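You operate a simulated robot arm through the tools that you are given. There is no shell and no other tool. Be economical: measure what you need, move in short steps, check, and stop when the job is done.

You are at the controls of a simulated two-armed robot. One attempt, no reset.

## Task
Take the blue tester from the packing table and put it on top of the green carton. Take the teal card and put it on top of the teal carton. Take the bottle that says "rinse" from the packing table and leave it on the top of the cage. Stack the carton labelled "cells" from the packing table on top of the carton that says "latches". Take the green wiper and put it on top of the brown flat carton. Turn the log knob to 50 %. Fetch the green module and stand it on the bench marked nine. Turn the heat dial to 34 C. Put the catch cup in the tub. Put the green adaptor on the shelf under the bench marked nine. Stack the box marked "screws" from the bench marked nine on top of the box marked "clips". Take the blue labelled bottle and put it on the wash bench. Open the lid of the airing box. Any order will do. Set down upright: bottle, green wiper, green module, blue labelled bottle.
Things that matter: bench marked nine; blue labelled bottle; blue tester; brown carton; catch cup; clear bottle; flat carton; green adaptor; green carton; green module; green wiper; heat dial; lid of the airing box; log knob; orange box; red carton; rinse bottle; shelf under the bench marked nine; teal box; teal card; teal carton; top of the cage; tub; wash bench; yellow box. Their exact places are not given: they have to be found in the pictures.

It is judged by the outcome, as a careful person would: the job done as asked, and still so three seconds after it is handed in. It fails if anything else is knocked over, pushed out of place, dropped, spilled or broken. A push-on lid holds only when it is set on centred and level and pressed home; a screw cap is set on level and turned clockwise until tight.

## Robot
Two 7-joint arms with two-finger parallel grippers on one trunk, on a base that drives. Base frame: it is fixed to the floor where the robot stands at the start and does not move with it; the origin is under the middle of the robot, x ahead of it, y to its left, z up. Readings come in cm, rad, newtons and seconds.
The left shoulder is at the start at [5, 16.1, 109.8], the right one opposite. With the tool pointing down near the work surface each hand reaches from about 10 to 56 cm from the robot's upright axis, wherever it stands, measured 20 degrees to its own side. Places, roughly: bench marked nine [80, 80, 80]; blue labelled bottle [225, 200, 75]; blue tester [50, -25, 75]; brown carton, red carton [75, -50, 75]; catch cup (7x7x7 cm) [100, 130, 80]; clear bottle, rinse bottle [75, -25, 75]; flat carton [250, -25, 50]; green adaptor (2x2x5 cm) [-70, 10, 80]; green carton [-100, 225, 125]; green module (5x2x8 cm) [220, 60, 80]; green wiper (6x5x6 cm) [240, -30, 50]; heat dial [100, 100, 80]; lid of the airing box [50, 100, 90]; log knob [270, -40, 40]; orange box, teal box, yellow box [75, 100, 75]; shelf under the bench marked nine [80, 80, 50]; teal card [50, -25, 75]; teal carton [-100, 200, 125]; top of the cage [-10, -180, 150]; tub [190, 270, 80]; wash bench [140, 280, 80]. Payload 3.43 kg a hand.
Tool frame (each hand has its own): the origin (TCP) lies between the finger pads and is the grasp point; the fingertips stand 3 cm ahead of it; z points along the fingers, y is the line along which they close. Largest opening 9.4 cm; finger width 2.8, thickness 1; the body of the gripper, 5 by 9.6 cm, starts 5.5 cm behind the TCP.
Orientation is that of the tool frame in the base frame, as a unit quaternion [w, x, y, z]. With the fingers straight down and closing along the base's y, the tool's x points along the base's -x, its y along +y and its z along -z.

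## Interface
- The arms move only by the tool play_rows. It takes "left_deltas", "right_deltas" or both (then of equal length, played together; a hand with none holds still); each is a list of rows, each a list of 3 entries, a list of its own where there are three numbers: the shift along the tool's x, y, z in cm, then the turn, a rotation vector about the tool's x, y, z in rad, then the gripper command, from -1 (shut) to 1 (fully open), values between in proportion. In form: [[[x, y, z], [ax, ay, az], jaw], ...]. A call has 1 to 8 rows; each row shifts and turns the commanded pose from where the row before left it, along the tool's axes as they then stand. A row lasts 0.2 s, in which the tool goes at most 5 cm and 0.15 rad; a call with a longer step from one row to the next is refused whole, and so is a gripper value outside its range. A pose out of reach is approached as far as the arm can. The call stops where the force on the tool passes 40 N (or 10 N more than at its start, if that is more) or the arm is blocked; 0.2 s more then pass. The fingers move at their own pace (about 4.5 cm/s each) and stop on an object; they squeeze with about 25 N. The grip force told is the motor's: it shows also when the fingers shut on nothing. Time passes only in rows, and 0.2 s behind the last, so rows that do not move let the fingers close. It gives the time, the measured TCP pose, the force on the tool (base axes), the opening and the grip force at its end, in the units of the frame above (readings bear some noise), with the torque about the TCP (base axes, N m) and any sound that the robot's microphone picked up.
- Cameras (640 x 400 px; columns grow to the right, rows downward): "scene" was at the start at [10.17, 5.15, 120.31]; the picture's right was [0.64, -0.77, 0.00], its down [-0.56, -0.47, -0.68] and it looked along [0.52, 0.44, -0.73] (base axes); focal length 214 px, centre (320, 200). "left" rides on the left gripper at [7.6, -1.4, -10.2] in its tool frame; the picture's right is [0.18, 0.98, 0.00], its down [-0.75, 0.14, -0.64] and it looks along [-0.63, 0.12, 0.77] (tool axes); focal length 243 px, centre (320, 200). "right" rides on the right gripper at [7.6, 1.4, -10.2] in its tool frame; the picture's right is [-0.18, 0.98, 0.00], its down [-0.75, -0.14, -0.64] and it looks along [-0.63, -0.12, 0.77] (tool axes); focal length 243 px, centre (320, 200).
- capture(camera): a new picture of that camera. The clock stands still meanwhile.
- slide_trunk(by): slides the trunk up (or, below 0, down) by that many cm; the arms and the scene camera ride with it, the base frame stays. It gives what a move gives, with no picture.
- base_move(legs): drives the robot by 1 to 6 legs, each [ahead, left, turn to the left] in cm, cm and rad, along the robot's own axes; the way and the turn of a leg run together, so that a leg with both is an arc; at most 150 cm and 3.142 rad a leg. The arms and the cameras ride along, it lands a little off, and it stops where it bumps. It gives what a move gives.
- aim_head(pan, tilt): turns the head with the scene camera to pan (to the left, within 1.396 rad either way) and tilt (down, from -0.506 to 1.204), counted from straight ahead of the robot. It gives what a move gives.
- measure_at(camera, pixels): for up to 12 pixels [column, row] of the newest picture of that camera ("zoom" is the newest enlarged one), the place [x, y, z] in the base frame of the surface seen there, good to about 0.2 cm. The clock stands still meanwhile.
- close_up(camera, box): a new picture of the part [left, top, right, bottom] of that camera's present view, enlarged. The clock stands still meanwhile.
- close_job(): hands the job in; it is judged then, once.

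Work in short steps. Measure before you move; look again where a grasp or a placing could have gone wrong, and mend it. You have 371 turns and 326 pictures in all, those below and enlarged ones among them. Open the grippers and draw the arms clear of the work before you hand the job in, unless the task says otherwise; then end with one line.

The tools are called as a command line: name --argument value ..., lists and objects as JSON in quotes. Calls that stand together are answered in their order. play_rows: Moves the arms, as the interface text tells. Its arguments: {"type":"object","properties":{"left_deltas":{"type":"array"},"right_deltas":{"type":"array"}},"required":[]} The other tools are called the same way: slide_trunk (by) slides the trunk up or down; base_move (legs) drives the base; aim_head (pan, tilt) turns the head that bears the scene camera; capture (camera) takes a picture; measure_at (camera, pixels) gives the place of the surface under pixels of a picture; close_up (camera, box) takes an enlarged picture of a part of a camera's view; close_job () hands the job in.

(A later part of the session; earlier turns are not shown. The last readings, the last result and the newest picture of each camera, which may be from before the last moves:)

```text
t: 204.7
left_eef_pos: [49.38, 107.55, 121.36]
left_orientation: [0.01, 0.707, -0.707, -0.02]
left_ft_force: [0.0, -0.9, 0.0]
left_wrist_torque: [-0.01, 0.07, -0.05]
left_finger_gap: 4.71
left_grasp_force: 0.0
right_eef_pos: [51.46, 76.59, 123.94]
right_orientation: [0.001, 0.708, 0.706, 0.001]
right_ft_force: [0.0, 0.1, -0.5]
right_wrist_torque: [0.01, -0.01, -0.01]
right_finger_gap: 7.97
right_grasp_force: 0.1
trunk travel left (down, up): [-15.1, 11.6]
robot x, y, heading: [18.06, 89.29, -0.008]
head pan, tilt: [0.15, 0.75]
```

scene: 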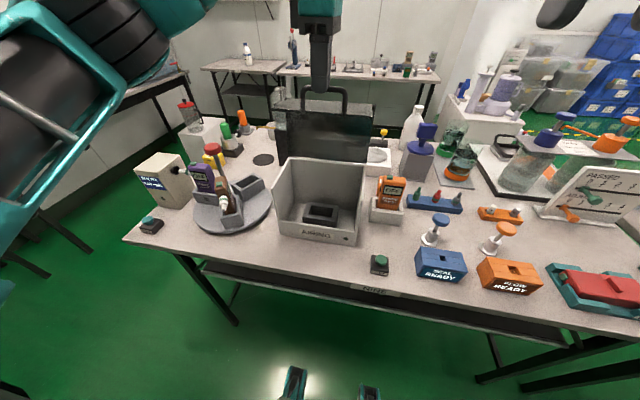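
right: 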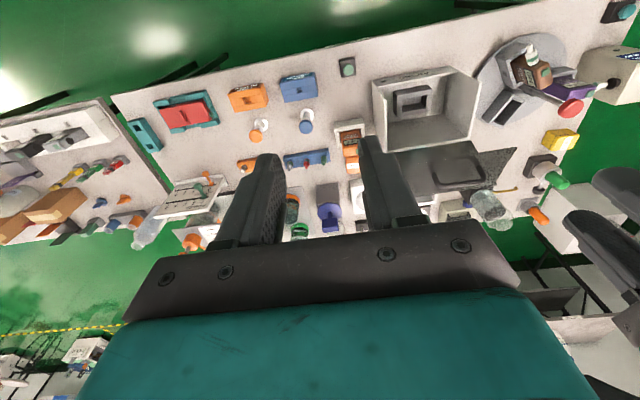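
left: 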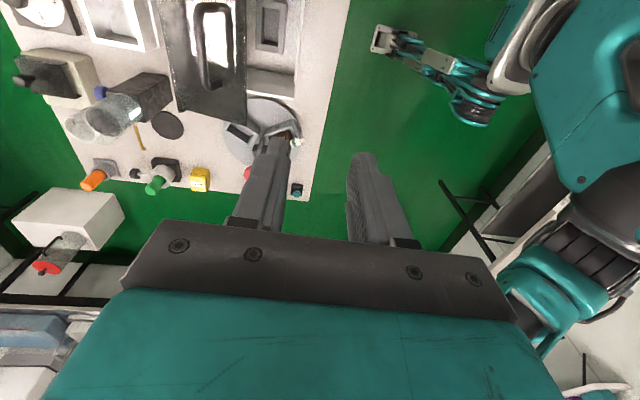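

Move the right hand above the screws box.

play_rows --right_deltas '[[[0.88, 4.2, 2.3], [0, 0, 0], 0.7], [[0.88, 4.2, 2.3], [0, 0, 0], 0.7], [[0.88, 4.2, 2.3], [0, 0, 0], 0.7], [[0.88, 4.2, 2.3], [0, 0, 0], 0.7], [[0.88, 4.3, 2.3], [0, 0, 0], 0.7], [[0, 0, 4.5], [0, 0, 0], 0.7], [[0, 0, 4.5], [0, 0, 0], 0.7], [[0, 0, 0], [0, 0, 0], 0.7]]'

capture --camera "right"

capture --camera "scene"

```text
t: 206.5
left_eef_pos: [49.48, 107.61, 121.31]
left_orientation: [0.01, 0.707, -0.707, -0.02]
left_ft_force: [0.4, -0.2, -0.6]
left_wrist_torque: [0.02, -0.02, 0.01]
left_finger_gap: 4.7
left_grasp_force: 0.1
right_eef_pos: [64.95, 71.74, 106.08]
right_orientation: [0.001, 0.708, 0.706, 0.002]
right_ft_force: [0.6, -1.5, -0.5]
right_wrist_torque: [0.0, 0.0, -0.03]
right_finger_gap: 7.99
right_grasp_force: 0.1
right hand out of reach, approached as far as the arm can: row 1, 2, 3, 4, 5
trunk travel left (down, up): [-15.1, 11.6]
robot x, y, heading: [18.03, 88.86, -0.001]
head pan, tilt: [0.15, 0.75]
```

```text
224 pictures are left
```

right: 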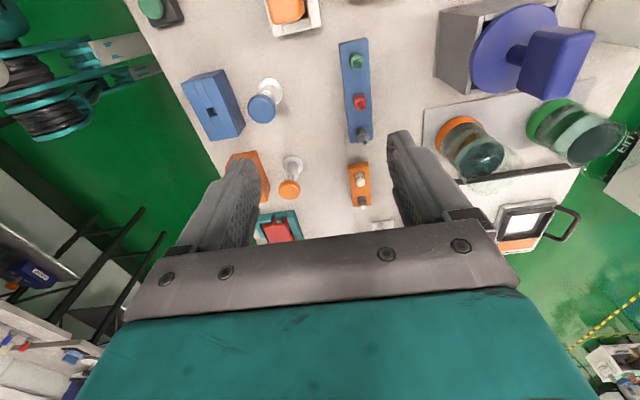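

```text
223 pictures are left
```

scene: 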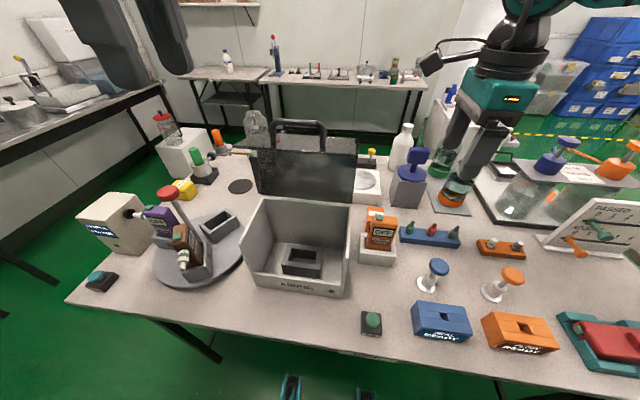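

Out of reach at that height; lowering the trunk 12 cm gives more reach.

slide_trunk --by -12

play_rows --right_deltas '[[[0, 0, -3], [0, 0, 0], 0.7], [[2, 2, 0], [0, 0, 0], 0.7], [[2.5, 2, 0], [0, 0, 0], 0.7], [[2.5, 2, 0], [0, 0, 0], 0.7], [[2.2, 1.5, 0], [0, 0, 0], 0.7], [[0, 0, 0], [0, 0, 0], 0.7]]'

capture --camera "right"

```text
t: 208.0
left_eef_pos: [49.49, 107.49, 109.2]
left_orientation: [-0.01, -0.707, 0.707, 0.02]
left_ft_force: [1.1, -0.7, 1.1]
left_wrist_torque: [0.02, -0.04, -0.01]
left_finger_gap: 4.74
left_grasp_force: 0.1
right_eef_pos: [65.09, 71.65, 94.04]
right_orientation: [0.001, 0.707, 0.707, 0.001]
right_ft_force: [0.5, -0.1, 0.5]
right_wrist_torque: [-0.01, 0.01, -0.02]
right_finger_gap: 7.99
right_grasp_force: 0.0
trunk travel left (down, up): [-3.1, 23.6]
robot x, y, heading: [18.09, 89.08, -0.002]
head pan, tilt: [0.15, 0.75]
```

```text
t: 209.4
left_eef_pos: [49.38, 107.49, 109.33]
left_orientation: [0.01, 0.708, -0.706, -0.02]
left_ft_force: [-0.2, -0.5, 0.5]
left_wrist_torque: [-0.01, -0.02, -0.01]
left_finger_gap: 4.7
left_grasp_force: 0.0
right_eef_pos: [66.47, 73.56, 95.9]
right_orientation: [0.001, 0.707, 0.707, 0.001]
right_ft_force: [0.0, 0.2, -0.3]
right_wrist_torque: [0.03, -0.02, -0.05]
right_finger_gap: 8.0
right_grasp_force: 0.1
right hand out of reach, approached as far as the arm can: row 2, 3, 4, 5
trunk travel left (down, up): [-3.1, 23.6]
robot x, y, heading: [18.17, 89.39, -0.001]
head pan, tilt: [0.15, 0.75]
```

```text
222 pictures are left
```

right: 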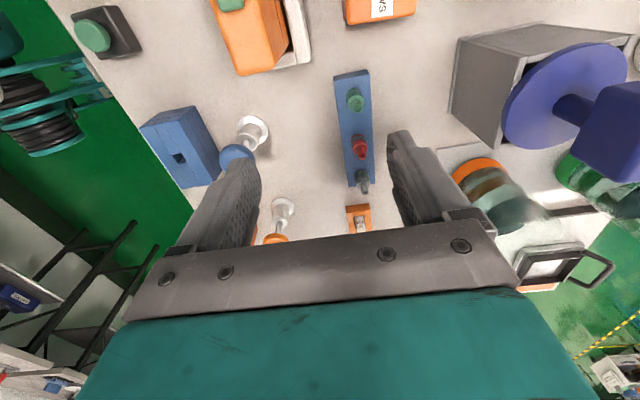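

Still short by ~6 cm. There is 5 cm of room before the base front reaches the shelf edge; drive 4 cm.

base_move --legs '[[4, 0, 0]]'

play_rows --right_deltas '[[[2, 0.6, 0], [0, 0, 0], 0.7], [[2.5, 0.6, 0], [0, 0, 0], 0.7], [[2, 0.5, 0], [0, 0, 0], 0.7], [[0.5, 0.5, 0], [0, 0, 0], 0.7], [[0, 0, 0], [0, 0, 0], 0.7]]'

capture --camera "right"

```text
t: 210.3
left_eef_pos: [53.52, 107.55, 109.12]
left_orientation: [-0.009, -0.707, 0.707, 0.019]
left_ft_force: [0.6, 0.8, 0.2]
left_wrist_torque: [0.0, 0.03, -0.01]
left_finger_gap: 4.72
left_grasp_force: 0.1
right_eef_pos: [70.46, 73.7, 95.92]
right_orientation: [0.001, 0.707, 0.707, 0.002]
right_ft_force: [0.7, -1.1, -0.6]
right_wrist_torque: [0.03, 0.01, 0.0]
right_finger_gap: 8.0
right_grasp_force: 0.1
trunk travel left (down, up): [-3.1, 23.6]
robot x, y, heading: [22.4, 89.06, -0.001]
head pan, tilt: [0.15, 0.75]
```

```text
t: 211.5
left_eef_pos: [53.58, 107.46, 109.21]
left_orientation: [0.01, 0.708, -0.706, -0.019]
left_ft_force: [0.0, -0.5, 0.6]
left_wrist_torque: [0.01, 0.01, 0.03]
left_finger_gap: 4.7
left_grasp_force: 0.0
right_eef_pos: [69.08, 74.77, 95.36]
right_orientation: [0.001, 0.707, 0.707, 0.003]
right_ft_force: [0.2, -0.1, 0.1]
right_wrist_torque: [0.01, 0.01, 0.03]
right_finger_gap: 7.98
right_grasp_force: 0.1
right hand out of reach, approached as far as the arm can: row 1, 2, 3, 4
trunk travel left (down, up): [-3.1, 23.6]
robot x, y, heading: [22.21, 88.99, -0.003]
head pan, tilt: [0.15, 0.75]
```

```text
221 pictures are left
```

right: 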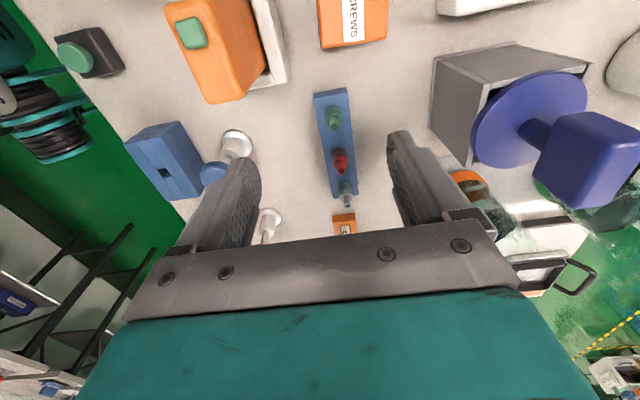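

Leftward reach is limited in this wrist pose, so I shift the hand right and the base left.

play_rows --right_deltas '[[[-3, 1, 0], [0, 0, 0], 0.7], [[-2, 1.5, 0], [0, 0, 0], 0.7], [[0, 1, 0], [0, 0, 0], 0.7]]'

base_move --legs '[[0, 10, 0]]'

capture --camera "right"

```text
t: 212.3
left_eef_pos: [53.6, 107.47, 109.26]
left_orientation: [0.009, 0.707, -0.707, -0.018]
left_ft_force: [0.9, -0.4, 0.4]
left_wrist_torque: [0.02, 0.0, 0.03]
left_finger_gap: 4.68
left_grasp_force: 0.0
right_eef_pos: [72.68, 69.74, 95.4]
right_orientation: [0.001, 0.708, 0.706, 0.002]
right_ft_force: [-0.7, 0.2, -0.4]
right_wrist_torque: [0.01, 0.01, 0.01]
right_finger_gap: 7.98
right_grasp_force: 0.0
trunk travel left (down, up): [-3.1, 23.6]
robot x, y, heading: [22.09, 89.22, -0.005]
head pan, tilt: [0.15, 0.75]
```

```text
t: 213.5
left_eef_pos: [53.56, 117.64, 109.22]
left_orientation: [-0.009, -0.707, 0.707, 0.018]
left_ft_force: [-0.8, 0.1, -0.1]
left_wrist_torque: [0.0, 0.01, -0.02]
left_finger_gap: 4.69
left_grasp_force: 0.1
right_eef_pos: [72.58, 79.91, 95.35]
right_orientation: [0.001, 0.708, 0.707, 0.002]
right_ft_force: [0.2, -0.4, -0.3]
right_wrist_torque: [-0.03, 0.02, -0.01]
right_finger_gap: 8.02
right_grasp_force: 0.0
trunk travel left (down, up): [-3.1, 23.6]
robot x, y, heading: [22.34, 99.25, 0.001]
head pan, tilt: [0.15, 0.75]
```

```text
220 pictures are left
```

right: 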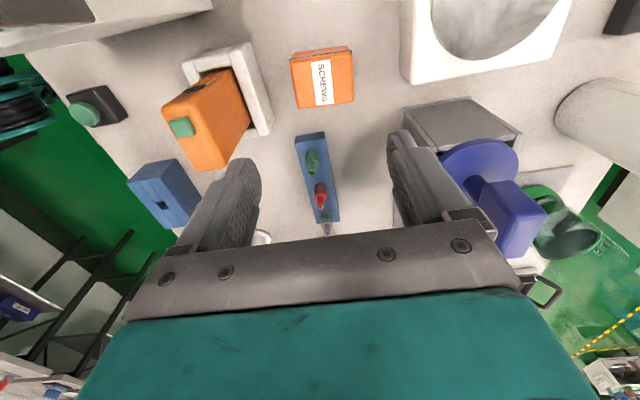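

Measure the box corners now.

measure_at --camera "right" --pixels '[[295, 62], [346, 54], [352, 98], [299, 104], [250, 95], [400, 80], [410, 125], [230, 80]]'

```text
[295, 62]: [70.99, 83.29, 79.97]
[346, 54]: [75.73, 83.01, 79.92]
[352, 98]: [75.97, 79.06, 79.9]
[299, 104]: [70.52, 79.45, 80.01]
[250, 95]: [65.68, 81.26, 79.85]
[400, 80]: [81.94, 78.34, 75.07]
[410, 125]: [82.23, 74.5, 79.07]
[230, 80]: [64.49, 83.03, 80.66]
```

Box centre (73.3, 81.2). Align and descend to TCP z 78.6.

play_rows --right_deltas '[[[1.2, 0.7, 2], [0, 0, 0], 0.7], [[0, 0, 4.5], [0, 0, 0], 0.7], [[0, 0, 4.5], [0, 0, 0], 0.7], [[0, 0, 3.5], [0, 0, 0], 0.7], [[0, 0, 0], [0, 0, 0], 0.7]]'

capture --camera "right"

```text
t: 214.7
left_eef_pos: [53.6, 117.63, 109.28]
left_orientation: [0.01, 0.707, -0.707, -0.019]
left_ft_force: [0.2, 0.0, 0.9]
left_wrist_torque: [0.04, -0.02, -0.02]
left_finger_gap: 4.69
left_grasp_force: 0.1
right_eef_pos: [72.22, 80.07, 81.09]
right_orientation: [0.001, 0.708, 0.707, 0.002]
right_ft_force: [0.6, 0.1, -0.6]
right_wrist_torque: [0.0, 0.02, -0.02]
right_finger_gap: 8.0
right_grasp_force: 0.0
right hand out of reach, approached as far as the arm can: row 3, 4
trunk travel left (down, up): [-3.1, 23.6]
robot x, y, heading: [22.16, 99.3, -0.002]
head pan, tilt: [0.15, 0.75]
```

```text
219 pictures are left
```

right: 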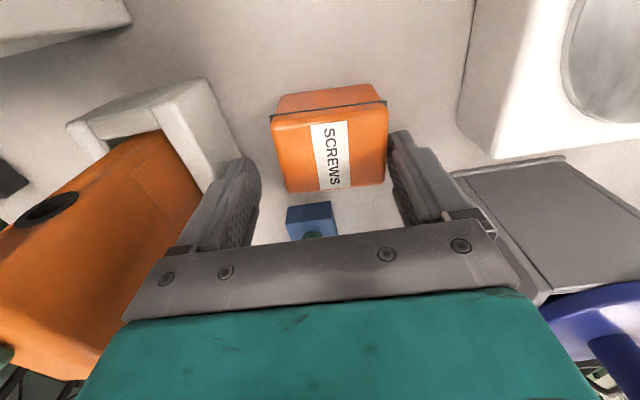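

Slightly short. Drive 1.2 cm ahead and use the trunk for the last 2.4 cm down.

base_move --legs '[[1.2, 0, 0]]'

capture --camera "right"

```text
t: 215.4
left_eef_pos: [54.76, 117.64, 109.26]
left_orientation: [0.01, 0.707, -0.706, -0.019]
left_ft_force: [-0.2, -0.5, 0.7]
left_wrist_torque: [-0.04, 0.0, -0.03]
left_finger_gap: 4.69
left_grasp_force: 0.0
right_eef_pos: [73.48, 80.15, 81.18]
right_orientation: [0.001, 0.708, 0.707, 0.002]
right_ft_force: [-0.3, -0.6, -0.6]
right_wrist_torque: [0.02, 0.0, -0.01]
right_finger_gap: 8.0
right_grasp_force: 0.1
trunk travel left (down, up): [-3.1, 23.6]
robot x, y, heading: [23.35, 99.48, -0.007]
head pan, tilt: [0.15, 0.75]
```

```text
218 pictures are left
```

right: 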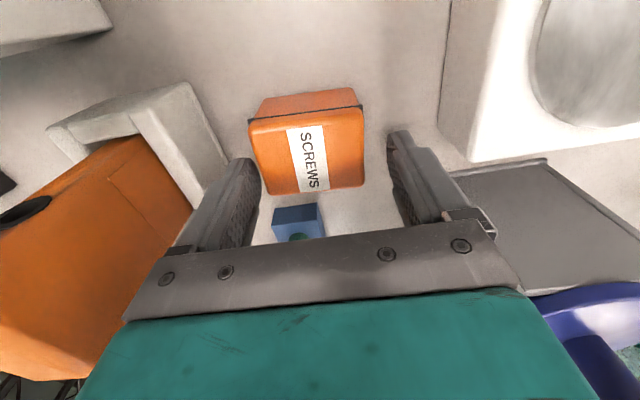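

Box is between the fingers. Trunk down 2.5 and close.

slide_trunk --by -2.5

play_rows --right_deltas '[[[0, 0, 0], [0, 0, 0], 0], [[0, 0, 0], [0, 0, 0], -1], [[0, 0, 0], [0, 0, 0], -1], [[0, 0, 0], [0, 0, 0], -1], [[0, 0, 0], [0, 0, 0], -1]]'

capture --camera "right"

```text
t: 216.1
left_eef_pos: [54.73, 117.68, 106.72]
left_orientation: [0.01, 0.707, -0.707, -0.018]
left_ft_force: [0.5, 0.1, -0.8]
left_wrist_torque: [0.01, 0.01, -0.05]
left_finger_gap: 4.71
left_grasp_force: 0.1
right_eef_pos: [73.51, 80.02, 78.73]
right_orientation: [0.001, 0.708, 0.706, 0.002]
right_ft_force: [-0.5, -0.4, 0.7]
right_wrist_torque: [-0.04, -0.03, 0.0]
right_finger_gap: 7.99
right_grasp_force: 0.2
trunk travel left (down, up): [-0.6, 26.1]
robot x, y, heading: [23.43, 99.54, -0.002]
head pan, tilt: [0.15, 0.75]
```

```text
t: 217.3
left_eef_pos: [54.78, 117.55, 106.7]
left_orientation: [0.009, 0.707, -0.707, -0.019]
left_ft_force: [-0.7, -0.1, -0.3]
left_wrist_torque: [-0.03, -0.01, -0.01]
left_finger_gap: 4.69
left_grasp_force: 0.1
right_eef_pos: [73.64, 80.0, 78.82]
right_orientation: [0.001, 0.708, 0.706, 0.003]
right_ft_force: [-0.3, 0.1, -0.6]
right_wrist_torque: [0.0, 0.02, 0.0]
right_finger_gap: 6.4
right_grasp_force: 25.2
trunk travel left (down, up): [-0.6, 26.1]
robot x, y, heading: [23.6, 99.24, 0.002]
head pan, tilt: [0.15, 0.75]
```

```text
217 pictures are left
```

right: 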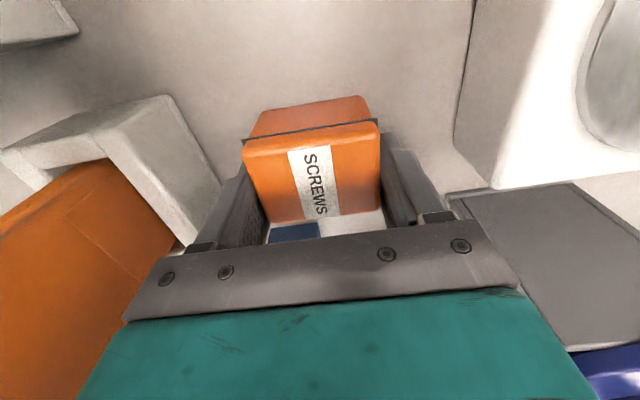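

Gripped (6.4 cm). Raise the trunk 24 cm, then move right and back clear of the lid.

slide_trunk --by 24

base_move --legs '[[0, -9, 0], [-22, 0, 0]]'

capture --camera "scene"

```text
t: 219.8
left_eef_pos: [54.7, 117.6, 130.7]
left_orientation: [0.01, 0.707, -0.707, -0.018]
left_ft_force: [0.0, 0.0, -0.5]
left_wrist_torque: [0.02, -0.01, 0.01]
left_finger_gap: 4.68
left_grasp_force: 0.1
right_eef_pos: [73.52, 80.08, 102.73]
right_orientation: [0.001, 0.708, 0.706, 0.002]
right_ft_force: [-0.4, 0.6, -0.8]
right_wrist_torque: [-0.03, -0.01, 0.0]
right_finger_gap: 6.38
right_grasp_force: 24.7
trunk travel left (down, up): [-24.6, 2.1]
robot x, y, heading: [22.82, 99.42, -0.003]
head pan, tilt: [0.15, 0.75]
```

```text
t: 222.2
left_eef_pos: [32.81, 108.9, 130.77]
left_orientation: [-0.009, -0.705, 0.709, 0.018]
left_ft_force: [-0.2, 0.9, -0.1]
left_wrist_torque: [0.04, -0.03, 0.02]
left_finger_gap: 4.68
left_grasp_force: 0.1
right_eef_pos: [51.46, 71.2, 102.74]
right_orientation: [0.001, 0.709, 0.705, 0.002]
right_ft_force: [0.4, 0.1, -0.4]
right_wrist_torque: [-0.01, 0.02, 0.0]
right_finger_gap: 6.38
right_grasp_force: 25.2
trunk travel left (down, up): [-24.6, 2.1]
robot x, y, heading: [1.25, 90.56, -0.009]
head pan, tilt: [0.15, 0.75]
```

```text
216 pictures are left
```

scene: 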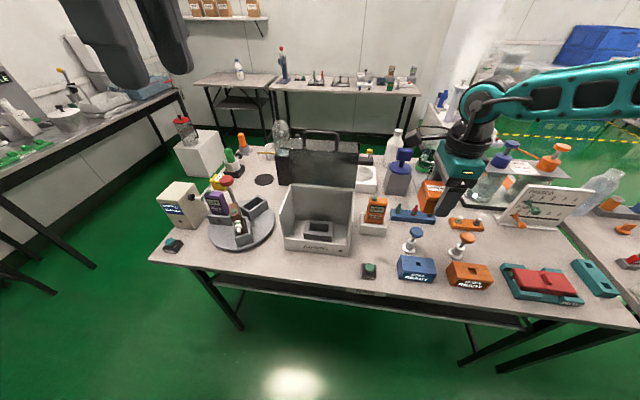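

Measure the surroundings at the bench's left end.

measure_at --camera "scene" --pixels '[[155, 262], [183, 145], [210, 130], [222, 150], [205, 185], [180, 90], [95, 140], [60, 260], [270, 75], [240, 75], [420, 90], [275, 90]]'

```text
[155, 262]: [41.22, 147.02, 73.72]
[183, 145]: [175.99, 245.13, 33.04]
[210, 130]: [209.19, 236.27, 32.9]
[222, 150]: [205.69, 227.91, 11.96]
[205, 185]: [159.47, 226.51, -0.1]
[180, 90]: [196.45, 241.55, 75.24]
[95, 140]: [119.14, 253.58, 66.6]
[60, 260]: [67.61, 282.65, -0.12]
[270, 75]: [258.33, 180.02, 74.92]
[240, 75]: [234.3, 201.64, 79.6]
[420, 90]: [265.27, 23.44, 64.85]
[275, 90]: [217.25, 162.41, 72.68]
```

I drive round to the bench's left end: back, left, ahead, then turn to face −y.

base_move --legs '[[-24, 0, 0.009], [0, 102, 0], [99, 0, 0], [0, 0, -1.571]]'

aim_head --pan 0 --tilt 0.7

capture --camera "scene"

```text
t: 237.4
left_eef_pos: [93.91, 156.59, 130.74]
left_orientation: [0.007, 0.024, 0.999, 0.02]
left_ft_force: [-0.3, -0.1, -0.1]
left_wrist_torque: [0.0, 0.01, -0.02]
left_finger_gap: 4.69
left_grasp_force: 0.0
right_eef_pos: [55.49, 139.69, 102.79]
right_orientation: [0.003, 1.0, -0.025, 0.001]
right_ft_force: [-0.5, -0.6, -1.2]
right_wrist_torque: [0.02, -0.03, 0.0]
right_finger_gap: 6.39
right_grasp_force: 25.2
trunk travel left (down, up): [-24.6, 2.1]
robot x, y, heading: [77.48, 188.82, -1.623]
head pan, tilt: [0.15, 0.75]
```

```text
t: 238.1
left_eef_pos: [93.97, 156.6, 130.77]
left_orientation: [0.006, 0.024, 0.999, 0.021]
left_ft_force: [1.0, -0.8, 0.5]
left_wrist_torque: [0.0, 0.0, 0.01]
left_finger_gap: 4.72
left_grasp_force: 0.0
right_eef_pos: [55.52, 139.73, 102.74]
right_orientation: [0.002, 1.0, -0.025, 0.001]
right_ft_force: [-0.1, 0.5, -1.0]
right_wrist_torque: [0.02, 0.01, 0.01]
right_finger_gap: 6.36
right_grasp_force: 24.9
trunk travel left (down, up): [-24.6, 2.1]
robot x, y, heading: [76.99, 189.18, -1.621]
head pan, tilt: [0.0, 0.7]
```

```text
215 pictures are left
```

scene: 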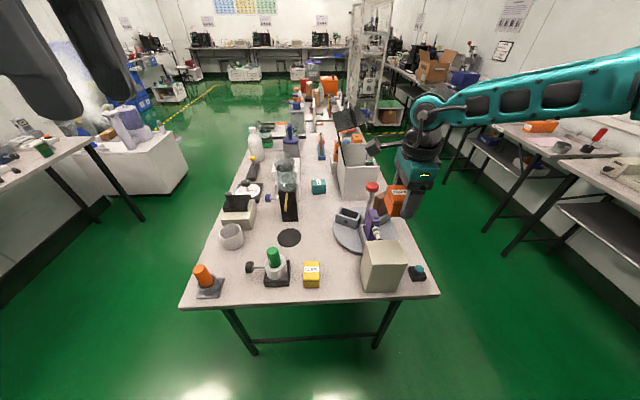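

Yellow CLIPS box at (311,275); cup at (231,237). Zoom to measure.

close_up --camera "scene" --box '[190, 200, 350, 310]'

```text
3.64 times, centred on (270, 255) of scene
```

zoom: 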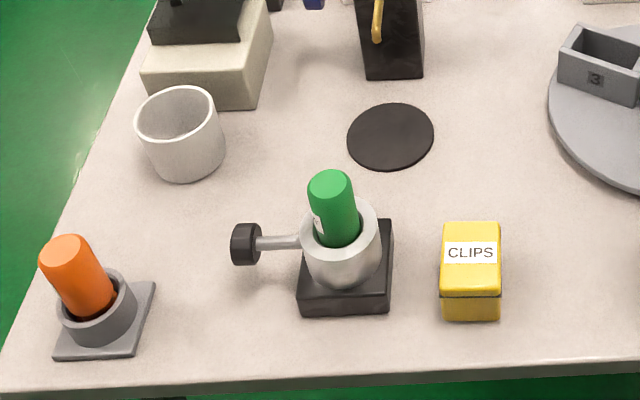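

measure_at --camera "zoom" --pixels '[[446, 226], [497, 226], [499, 290], [443, 290], [470, 258], [180, 100], [140, 120], [222, 120], [180, 180], [390, 138], [330, 190], [65, 250]]'

```text
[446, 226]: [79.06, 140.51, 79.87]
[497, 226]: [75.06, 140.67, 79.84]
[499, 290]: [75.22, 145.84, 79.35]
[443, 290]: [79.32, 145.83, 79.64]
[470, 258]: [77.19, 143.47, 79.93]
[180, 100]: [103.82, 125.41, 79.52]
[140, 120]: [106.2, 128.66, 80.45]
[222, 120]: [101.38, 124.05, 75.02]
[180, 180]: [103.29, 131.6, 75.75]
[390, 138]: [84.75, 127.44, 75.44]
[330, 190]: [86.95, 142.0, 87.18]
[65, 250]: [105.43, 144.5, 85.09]
```

Clips top: x 74.9–79.3, y 140.3–146.1, z 79.95. Shift the base so the held box comes over it.

base_move --legs '[[0, 0, 0.05], [-3, 20, 0]]'

capture --camera "right"

```text
t: 240.1
left_eef_pos: [115.56, 160.32, 130.68]
left_orientation: [0.007, 0.0, 1.0, 0.02]
left_ft_force: [0.8, -0.5, -0.3]
left_wrist_torque: [0.01, 0.01, 0.0]
left_finger_gap: 4.67
left_grasp_force: 0.0
right_eef_pos: [77.89, 141.71, 102.79]
right_orientation: [0.002, 1.0, -0.002, 0.0]
right_ft_force: [-0.2, -0.3, -0.1]
right_wrist_torque: [0.01, 0.02, -0.01]
right_finger_gap: 6.38
right_grasp_force: 25.7
trunk travel left (down, up): [-24.6, 2.1]
robot x, y, heading: [96.92, 191.82, -1.572]
head pan, tilt: [0.0, 0.7]
```

```text
213 pictures are left
```

right: 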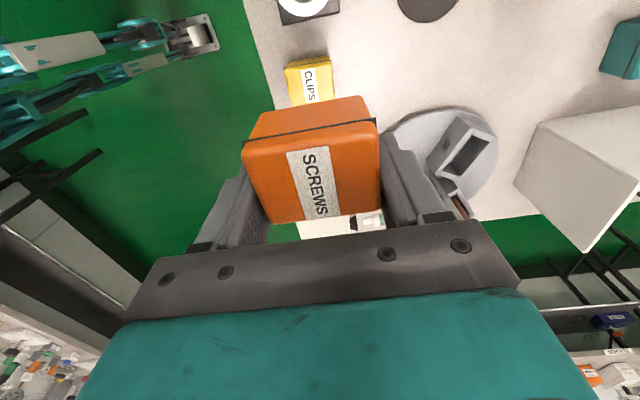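

Adjust −2 in x, +1.5 in y, and descend to just above the clips box.

play_rows --right_deltas '[[[-2, -1.5, 3], [0, 0, 0], -1], [[0, 0, 4.5], [0, 0, 0], -1], [[0, 0, 4.5], [0, 0, 0], -1], [[0, 0, 4.5], [0, 0, 0], -1], [[0, 0, 0], [0, 0, 0], -1]]'

close_up --camera "right" --box '[180, 40, 460, 240]'

close_up --camera "scene" --box '[320, 150, 480, 300]'

```text
t: 241.3
left_eef_pos: [115.37, 160.42, 130.58]
left_orientation: [0.006, 0.0, 1.0, 0.02]
left_ft_force: [-0.3, 0.1, 0.2]
left_wrist_torque: [-0.01, 0.0, -0.01]
left_finger_gap: 4.69
left_grasp_force: 0.1
right_eef_pos: [72.46, 146.6, 90.78]
right_orientation: [0.003, 1.0, -0.002, 0.002]
right_ft_force: [0.1, 0.3, -0.4]
right_wrist_torque: [0.01, 0.01, 0.04]
right_finger_gap: 6.37
right_grasp_force: 25.3
right hand out of reach, approached as far as the arm can: row 2, 3, 4
trunk travel left (down, up): [-24.6, 2.1]
robot x, y, heading: [96.93, 191.85, -1.579]
head pan, tilt: [0.0, 0.7]
```

```text
2.00 times, centred on (320, 140) of right
```

zoom: 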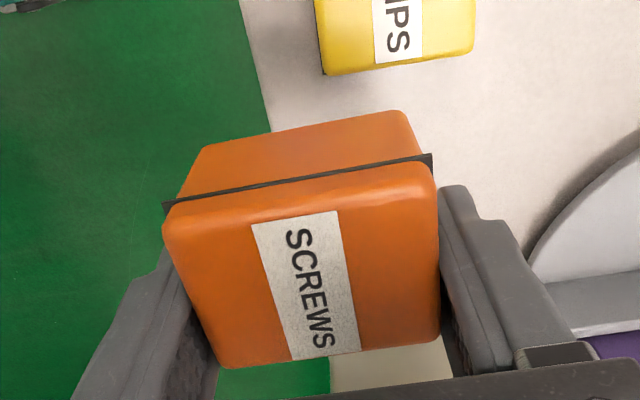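

```text
2.67 times, centred on (400, 225) of scene
```

zoom: 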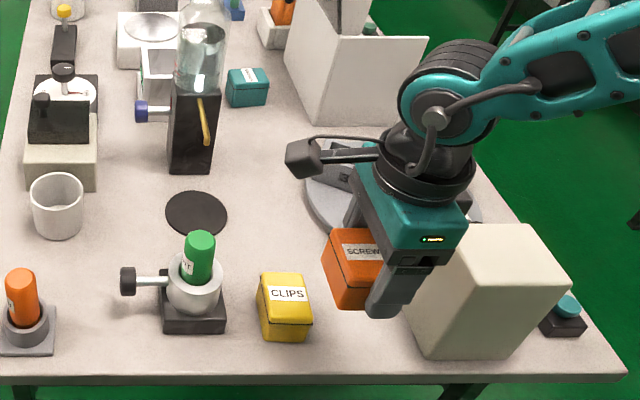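

It drifted because the trunk is too high for this reach. Raise the hand, then lower the trunk and redo.

play_rows --right_deltas '[[[1.5, 0, -4], [0, 0, 0], -1], [[1.9, 0, -4], [0, 0, 0], -1], [[0, 1, -4], [0, 0, 0], -1]]'

slide_trunk --by -12

capture --camera "right"

```text
t: 242.1
left_eef_pos: [115.4, 160.37, 130.78]
left_orientation: [0.006, 0.0, 1.0, 0.021]
left_ft_force: [0.3, 0.9, 0.5]
left_wrist_torque: [0.0, 0.0, 0.01]
left_finger_gap: 4.72
left_grasp_force: 0.0
right_eef_pos: [75.74, 145.74, 102.78]
right_orientation: [0.002, 1.0, -0.002, 0.002]
right_ft_force: [0.4, -0.5, -1.1]
right_wrist_torque: [0.01, 0.0, 0.0]
right_finger_gap: 6.36
right_grasp_force: 25.4
trunk travel left (down, up): [-24.6, 2.1]
robot x, y, heading: [96.95, 191.52, -1.576]
head pan, tilt: [0.0, 0.7]
```

```text
t: 243.6
left_eef_pos: [115.39, 160.28, 118.72]
left_orientation: [0.007, 0.001, 1.0, 0.02]
left_ft_force: [0.7, 0.4, 0.4]
left_wrist_torque: [-0.01, 0.02, -0.02]
left_finger_gap: 4.7
left_grasp_force: 0.1
right_eef_pos: [75.77, 145.7, 90.83]
right_orientation: [0.003, 1.0, -0.001, 0.001]
right_ft_force: [-0.9, -0.7, 0.3]
right_wrist_torque: [0.05, 0.0, 0.0]
right_finger_gap: 6.38
right_grasp_force: 25.1
trunk travel left (down, up): [-12.6, 14.1]
robot x, y, heading: [97.21, 191.78, -1.574]
head pan, tilt: [0.0, 0.7]
```

```text
210 pictures are left
```

right: 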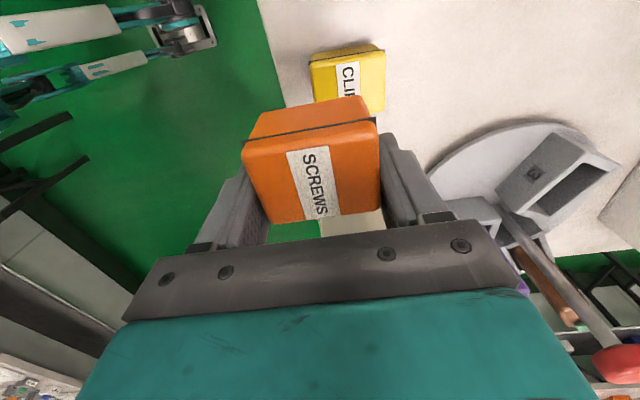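

Move 2.5 toward −y and lower to 85.2.

play_rows --right_deltas '[[[0.1, 2.5, 0], [0, 0, 0], -1], [[0, 0, 3], [0, 0, 0], -1], [[0, 0, 2.6], [0, 0, 0], -1], [[0, 0, 0], [0, 0, 0], -1]]'

close_up --camera "right" --box '[180, 20, 460, 240]'

close_up --camera "scene" --box '[320, 200, 480, 320]'

```text
t: 244.6
left_eef_pos: [115.35, 160.28, 118.67]
left_orientation: [0.007, 0.0, 1.0, 0.02]
left_ft_force: [-0.5, -0.3, 0.7]
left_wrist_torque: [-0.01, -0.01, 0.0]
left_finger_gap: 4.71
left_grasp_force: 0.1
right_eef_pos: [75.73, 143.14, 85.19]
right_orientation: [0.003, 1.0, -0.002, 0.002]
right_ft_force: [-0.1, 0.5, -0.8]
right_wrist_torque: [0.01, 0.01, 0.0]
right_finger_gap: 6.4
right_grasp_force: 25.0
trunk travel left (down, up): [-12.6, 14.1]
robot x, y, heading: [97.07, 191.44, -1.57]
head pan, tilt: [0.0, 0.7]
```

```text
1.82 times, centred on (320, 130) of right
```

zoom: 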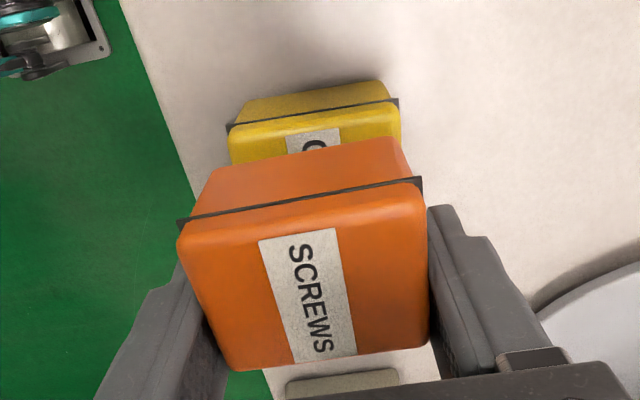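

```text
3.33 times, centred on (400, 260) of scene
```

zoom: 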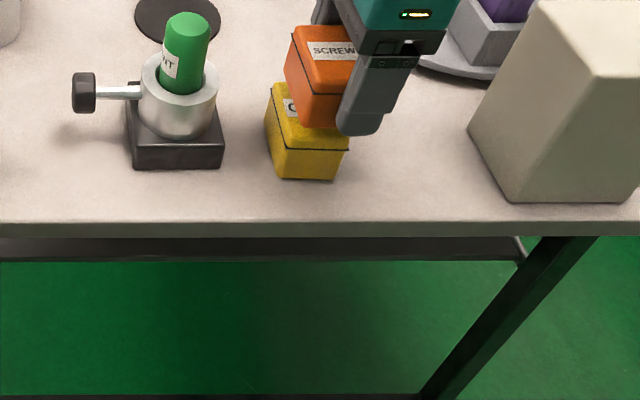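

Measure alignment of orange over yellow.

measure_at --camera "zoom" --pixels '[[296, 35], [305, 90], [310, 122], [275, 95], [280, 145], [285, 175], [345, 170], [340, 35]]'

measure_at --camera "right" --pixels '[[278, 145], [410, 125], [415, 170], [300, 190], [325, 90], [395, 80], [305, 100]]'

```text
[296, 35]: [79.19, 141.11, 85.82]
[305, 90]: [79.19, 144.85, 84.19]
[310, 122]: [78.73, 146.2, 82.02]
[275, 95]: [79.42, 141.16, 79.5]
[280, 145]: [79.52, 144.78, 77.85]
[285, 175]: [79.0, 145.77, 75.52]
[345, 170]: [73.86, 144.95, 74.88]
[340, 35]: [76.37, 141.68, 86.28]
```

```text
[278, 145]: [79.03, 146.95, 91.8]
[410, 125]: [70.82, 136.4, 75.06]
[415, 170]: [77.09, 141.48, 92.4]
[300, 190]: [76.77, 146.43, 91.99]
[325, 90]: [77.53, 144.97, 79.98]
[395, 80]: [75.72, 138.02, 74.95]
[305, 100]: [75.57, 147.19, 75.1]
```

Aligned within 0.3 cm. Lower to contact.

play_rows --right_deltas '[[[0.2, 0.15, 0.7], [0, 0, 0], -1], [[0, 0, 0.4], [0, 0, 0], -1], [[0, 0, 0.2], [0, 0, 0], -1], [[0, 0, 0], [0, 0, 0], -1]]'

```text
t: 245.6
left_eef_pos: [115.39, 160.39, 118.78]
left_orientation: [0.006, -0.001, 1.0, 0.021]
left_ft_force: [0.3, 0.2, 1.0]
left_wrist_torque: [0.03, 0.01, -0.03]
left_finger_gap: 4.72
left_grasp_force: 0.0
right_eef_pos: [75.57, 143.68, 84.52]
right_orientation: [0.003, 1.0, -0.002, 0.002]
right_ft_force: [-0.1, 0.2, -0.4]
right_wrist_torque: [0.02, -0.01, 0.0]
right_finger_gap: 6.36
right_grasp_force: 25.0
right hand out of reach, approached as far as the arm can: row 1, 3
trunk travel left (down, up): [-12.6, 14.1]
robot x, y, heading: [97.07, 192.14, -1.575]
head pan, tilt: [0.0, 0.7]
```

Use base (0.5 ahead, 0.3 left) and trunk for the last bit.

base_move --legs '[[0.5, 0.3, 0]]'

slide_trunk --by -0.5

close_up --camera "scene" --box '[320, 200, 480, 320]'

```text
t: 246.3
left_eef_pos: [115.6, 159.84, 118.63]
left_orientation: [0.006, 0.0, 1.0, 0.021]
left_ft_force: [0.4, 0.0, -0.5]
left_wrist_torque: [-0.02, 0.0, -0.01]
left_finger_gap: 4.71
left_grasp_force: 0.0
right_eef_pos: [75.84, 143.16, 84.51]
right_orientation: [0.003, 1.0, -0.002, 0.001]
right_ft_force: [0.3, 0.0, -1.2]
right_wrist_torque: [-0.01, -0.01, 0.01]
right_finger_gap: 6.39
right_grasp_force: 25.0
trunk travel left (down, up): [-12.6, 14.1]
robot x, y, heading: [97.34, 191.1, -1.573]
head pan, tilt: [0.0, 0.7]
```

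```text
t: 246.9
left_eef_pos: [115.77, 159.76, 118.24]
left_orientation: [0.006, 0.0, 1.0, 0.02]
left_ft_force: [-0.9, 1.2, 0.0]
left_wrist_torque: [-0.01, 0.01, -0.01]
left_finger_gap: 4.72
left_grasp_force: 0.1
right_eef_pos: [75.84, 143.18, 84.03]
right_orientation: [0.003, 1.0, -0.001, 0.0]
right_ft_force: [1.9, -0.3, -1.2]
right_wrist_torque: [0.06, -0.01, -0.02]
right_finger_gap: 6.38
right_grasp_force: 24.6
trunk travel left (down, up): [-12.1, 14.6]
robot x, y, heading: [97.35, 191.44, -1.576]
head pan, tilt: [0.0, 0.7]
```

```text
3.33 times, centred on (400, 260) of scene
```

zoom: 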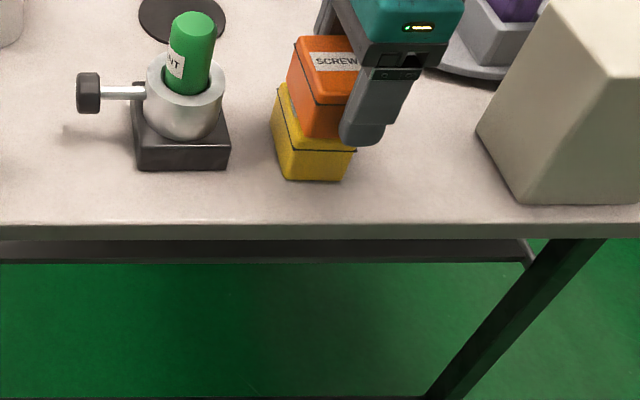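

slide_trunk --by -0.2

measure_at --camera "zoom" --pixels '[[298, 45], [315, 100], [320, 132], [280, 105], [288, 145], [330, 45]]'

```text
t: 247.4
left_eef_pos: [115.69, 159.83, 118.03]
left_orientation: [0.006, 0.0, 1.0, 0.02]
left_ft_force: [-0.2, -0.4, -1.3]
left_wrist_torque: [-0.01, 0.0, 0.0]
left_finger_gap: 4.69
left_grasp_force: 0.0
right_eef_pos: [75.9, 142.99, 83.83]
right_orientation: [0.003, 1.0, -0.001, 0.001]
right_ft_force: [-0.2, 0.5, 2.2]
right_wrist_torque: [0.06, -0.01, 0.04]
right_finger_gap: 6.36
right_grasp_force: 24.8
trunk travel left (down, up): [-11.9, 14.8]
robot x, y, heading: [96.86, 191.43, -1.573]
head pan, tilt: [0.0, 0.7]
```

```text
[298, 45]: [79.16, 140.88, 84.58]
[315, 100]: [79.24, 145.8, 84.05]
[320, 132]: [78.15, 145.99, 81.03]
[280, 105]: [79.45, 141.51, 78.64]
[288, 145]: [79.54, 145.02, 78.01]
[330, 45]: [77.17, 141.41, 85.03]
```

Contact felt. Open and raise by trunk.

play_rows --right_deltas '[[[0, 0, 0], [0, 0, 0], 0.5], [[0, 0, 0], [0, 0, 0], 0.7], [[0, 0, 0], [0, 0, 0], 0.7]]'

slide_trunk --by 12

close_up --camera "scene" --box '[320, 200, 480, 320]'

capture --camera "right"

```text
t: 248.2
left_eef_pos: [115.7, 159.89, 118.04]
left_orientation: [0.006, 0.001, 1.0, 0.021]
left_ft_force: [-0.3, -0.7, -0.4]
left_wrist_torque: [-0.02, 0.02, -0.01]
left_finger_gap: 4.71
left_grasp_force: 0.0
right_eef_pos: [75.91, 143.18, 83.71]
right_orientation: [0.002, 1.0, -0.002, 0.001]
right_ft_force: [-0.6, 0.4, -0.1]
right_wrist_torque: [0.0, -0.01, -0.03]
right_finger_gap: 7.97
right_grasp_force: 0.1
trunk travel left (down, up): [-11.9, 14.8]
robot x, y, heading: [97.51, 191.36, -1.573]
head pan, tilt: [0.0, 0.7]
```

```text
t: 249.7
left_eef_pos: [115.71, 159.87, 130.01]
left_orientation: [0.007, 0.0, 1.0, 0.021]
left_ft_force: [-0.2, 0.2, 0.8]
left_wrist_torque: [-0.01, 0.01, -0.01]
left_finger_gap: 4.68
left_grasp_force: 0.2
right_eef_pos: [75.87, 143.02, 95.79]
right_orientation: [0.003, 1.0, -0.002, 0.0]
right_ft_force: [0.8, -0.1, 0.7]
right_wrist_torque: [0.02, -0.03, 0.03]
right_finger_gap: 7.98
right_grasp_force: 0.0
trunk travel left (down, up): [-23.9, 2.8]
robot x, y, heading: [97.43, 191.04, -1.574]
head pan, tilt: [0.0, 0.7]
```

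```text
3.33 times, centred on (400, 260) of scene
```

zoom: 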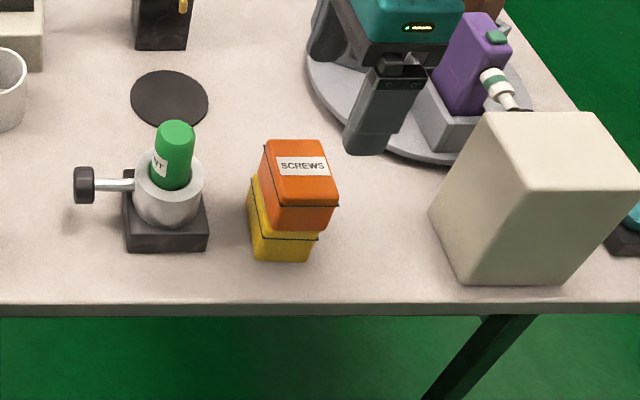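

```text
205 pictures are left
```

right: 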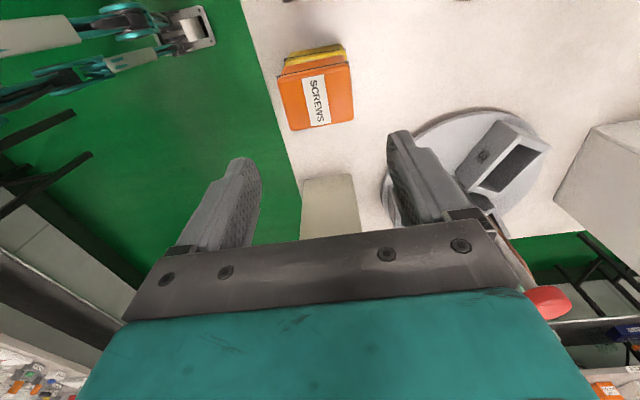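

Verify the stack offset.

measure_at --camera "zoom" --pixels '[[268, 150], [280, 200], [325, 150], [331, 205], [258, 210], [265, 245], [308, 255], [315, 240]]'

```text
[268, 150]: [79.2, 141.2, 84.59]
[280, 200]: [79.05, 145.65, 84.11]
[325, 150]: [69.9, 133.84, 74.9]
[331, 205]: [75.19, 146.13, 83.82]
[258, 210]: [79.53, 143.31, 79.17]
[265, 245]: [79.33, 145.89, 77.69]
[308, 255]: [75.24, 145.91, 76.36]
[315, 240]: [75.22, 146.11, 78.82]
```

Stack good. Next the catch cup at ≈(103.7,128.3). I rotate the left hand back to natural yaw while pulling the right hand back.

play_rows --left_deltas '[[[0, 0, 0], [0, 0, 0.1428], 0.95], [[0, 0, 0], [0, 0, 0.1428], 0.95], [[0, 0, 0], [0, 0, 0.1428], 0.95], [[0, 0, 0], [0, 0, 0.1428], 0.95], [[0, 0, 0], [0, 0, 0.1428], 0.95], [[0, 0, 0], [0, 0, 0.1428], 0.95], [[0, 0, 0], [0, 0, 0.1428], 0.95], [[0, 0, 0], [0, 0, 0.1428], 0.95]]' --right_deltas '[[[0, 0, -3], [0, 0, 0], 0], [[0, -2, -3], [0, 0, 0], 0], [[0, -3, -2], [0, 0, 0], 0], [[0, -3.5, 0], [0, 0, 0], 0], [[0, -3.5, 0], [0, 0, 0], 0], [[0, -3.5, 0], [0, 0, 0], 0], [[0, -3.5, 0], [0, 0, 0], 0], [[0, 0, 0], [0, 0, 0], 0]]'

play_rows --left_deltas '[[[0, 0, 0], [0, 0, 0.1428], 0.95], [[0, 0, 0], [0, 0, 0.1428], 0.95], [[0, 0, 0], [0, 0, 0.1428], 0.95], [[0, 0, 0], [0, 0, 0], 0.95]]'

base_move --legs '[[19.5, 0, 0]]'

slide_trunk --by -12

capture --camera "left"

capture --camera "scene"

```text
t: 251.5
left_eef_pos: [115.61, 159.71, 130.07]
left_orientation: [-0.006, 0.542, 0.84, 0.022]
left_ft_force: [-0.2, -0.2, -0.2]
left_wrist_torque: [0.02, 0.0, 0.0]
left_finger_gap: 9.17
left_grasp_force: 0.1
right_eef_pos: [75.99, 162.08, 103.43]
right_orientation: [0.003, 1.0, -0.003, 0.0]
right_ft_force: [0.2, 0.7, -0.6]
right_wrist_torque: [-0.01, -0.02, -0.02]
right_finger_gap: 4.7
right_grasp_force: 0.0
trunk travel left (down, up): [-23.9, 2.8]
robot x, y, heading: [97.08, 191.16, -1.573]
head pan, tilt: [0.0, 0.7]
```

```text
t: 252.5
left_eef_pos: [115.74, 159.7, 130.02]
left_orientation: [-0.01, 0.707, 0.707, 0.018]
left_ft_force: [0.4, 0.0, -0.2]
left_wrist_torque: [-0.02, 0.02, 0.0]
left_finger_gap: 9.17
left_grasp_force: 0.0
right_eef_pos: [76.04, 162.12, 103.62]
right_orientation: [0.002, 1.0, -0.002, 0.001]
right_ft_force: [0.0, -0.4, -0.1]
right_wrist_torque: [0.04, 0.01, 0.02]
right_finger_gap: 4.7
right_grasp_force: 0.0
trunk travel left (down, up): [-23.9, 2.8]
robot x, y, heading: [97.77, 191.18, -1.574]
head pan, tilt: [0.0, 0.7]
```

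```text
t: 254.2
left_eef_pos: [115.51, 141.1, 130.01]
left_orientation: [-0.01, 0.705, 0.709, 0.019]
left_ft_force: [-0.4, 0.3, 0.2]
left_wrist_torque: [0.0, 0.01, 0.0]
left_finger_gap: 9.14
left_grasp_force: 0.1
right_eef_pos: [76.0, 143.11, 103.62]
right_orientation: [0.003, 1.0, 0.0, 0.001]
right_ft_force: [-0.3, -0.4, 0.1]
right_wrist_torque: [-0.02, -0.01, 0.02]
right_finger_gap: 4.66
right_grasp_force: 0.1
trunk travel left (down, up): [-23.9, 2.8]
robot x, y, heading: [97.56, 172.11, -1.565]
head pan, tilt: [0.0, 0.7]
stopped in leg 1: the robot was blocked; the commanded pose is now the measured one
```

```text
t: 255.7
left_eef_pos: [115.68, 140.89, 117.99]
left_orientation: [-0.01, 0.706, 0.708, 0.019]
left_ft_force: [-0.9, -0.5, -0.3]
left_wrist_torque: [0.0, 0.0, -0.01]
left_finger_gap: 9.15
left_grasp_force: 0.0
right_eef_pos: [76.05, 143.14, 91.64]
right_orientation: [0.003, 1.0, 0.001, 0.001]
right_ft_force: [-0.1, 0.9, 0.1]
right_wrist_torque: [0.0, -0.01, 0.0]
right_finger_gap: 4.72
right_grasp_force: 0.1
trunk travel left (down, up): [-11.9, 14.8]
robot x, y, heading: [97.39, 172.37, -1.572]
head pan, tilt: [0.0, 0.7]
```

```text
204 pictures are left
```

left: 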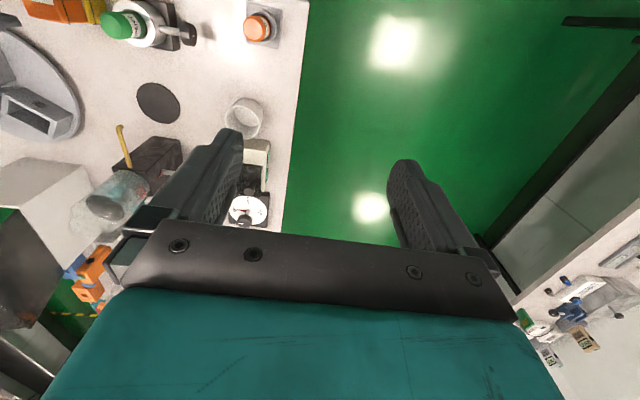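

```text
203 pictures are left
```

scene: 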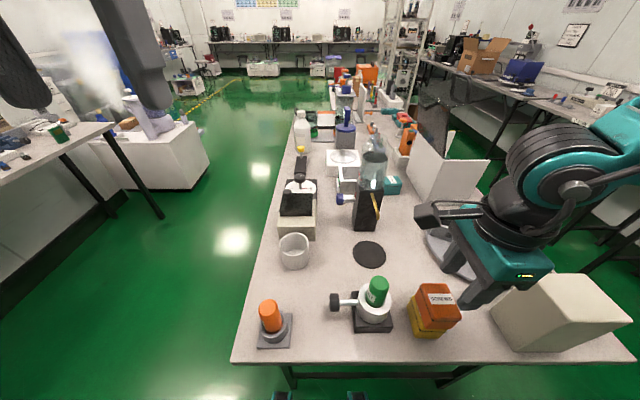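

Measure the cup in the left view; the right hand stays above the stack.

measure_at --camera "left" --pixels '[[230, 108], [258, 108], [240, 98], [243, 125], [262, 125], [226, 120], [245, 115], [250, 150], [300, 20]]'

measure_at --camera "scene" --pixels '[[294, 238], [280, 245], [308, 245], [294, 252], [292, 268], [298, 215], [300, 230], [440, 292], [415, 330]]'

```text
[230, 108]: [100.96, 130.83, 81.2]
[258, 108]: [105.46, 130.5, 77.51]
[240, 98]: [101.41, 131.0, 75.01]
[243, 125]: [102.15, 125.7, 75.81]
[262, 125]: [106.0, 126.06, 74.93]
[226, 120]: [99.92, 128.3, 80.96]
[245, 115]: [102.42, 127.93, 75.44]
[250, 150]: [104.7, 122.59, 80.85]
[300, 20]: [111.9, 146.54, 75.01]
```

```text
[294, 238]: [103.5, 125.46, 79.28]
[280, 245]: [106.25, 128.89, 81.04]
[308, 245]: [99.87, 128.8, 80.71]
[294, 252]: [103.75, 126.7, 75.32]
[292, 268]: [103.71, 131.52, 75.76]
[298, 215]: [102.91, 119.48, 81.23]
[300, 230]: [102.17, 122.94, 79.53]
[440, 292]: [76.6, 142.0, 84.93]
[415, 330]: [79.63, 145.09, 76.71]
```

Cup centre ≈(103.0,128.4), rim z≈81. Move the left hand above it.

play_rows --left_deltas '[[[-3, -3, 2], [0, -0.04, 0], 0.95], [[-3, -3, 2], [0, 0, 0], 0.95], [[-3, -3, 2], [0, 0, 0], 0.95], [[-3.3, -3.5, 1], [0, 0, 0], 0.95], [[0, 0, 4.5], [0, 0, 0], 0.95], [[0, 0, 4.5], [0, 0, 0], 0.95], [[0, 0, 4.5], [0, 0, 0], 0.95], [[0, 0, 4.5], [0, 0, 0], 0.95]]'

capture --camera "left"

```text
t: 257.5
left_eef_pos: [103.58, 128.8, 92.68]
left_orientation: [0.003, 0.707, 0.707, 0.006]
left_ft_force: [0.4, 0.6, -0.4]
left_wrist_torque: [-0.02, 0.0, 0.0]
left_finger_gap: 9.14
left_grasp_force: 0.0
right_eef_pos: [76.05, 143.06, 91.51]
right_orientation: [0.003, 1.0, -0.001, 0.001]
right_ft_force: [0.3, 0.1, 0.0]
right_wrist_torque: [0.0, 0.0, -0.04]
right_finger_gap: 4.68
right_grasp_force: 0.0
trunk travel left (down, up): [-11.9, 14.8]
robot x, y, heading: [97.3, 172.31, -1.578]
head pan, tilt: [0.0, 0.7]
```

```text
202 pictures are left
```

left: 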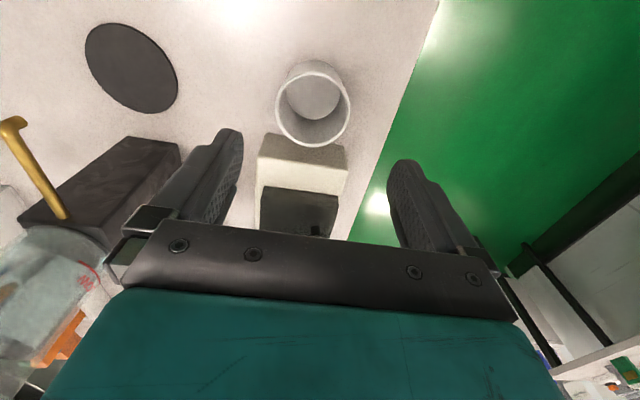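

measure_at --camera "left" --pixels '[[278, 112], [348, 110], [312, 74], [313, 145], [290, 85], [338, 85], [312, 100], [300, 150], [300, 195]]'

```text
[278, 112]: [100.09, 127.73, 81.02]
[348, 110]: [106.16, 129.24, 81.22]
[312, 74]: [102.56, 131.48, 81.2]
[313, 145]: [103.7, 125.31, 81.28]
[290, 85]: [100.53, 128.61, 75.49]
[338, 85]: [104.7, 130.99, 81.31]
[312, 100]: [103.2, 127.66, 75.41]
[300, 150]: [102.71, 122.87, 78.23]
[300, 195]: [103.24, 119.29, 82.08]
```

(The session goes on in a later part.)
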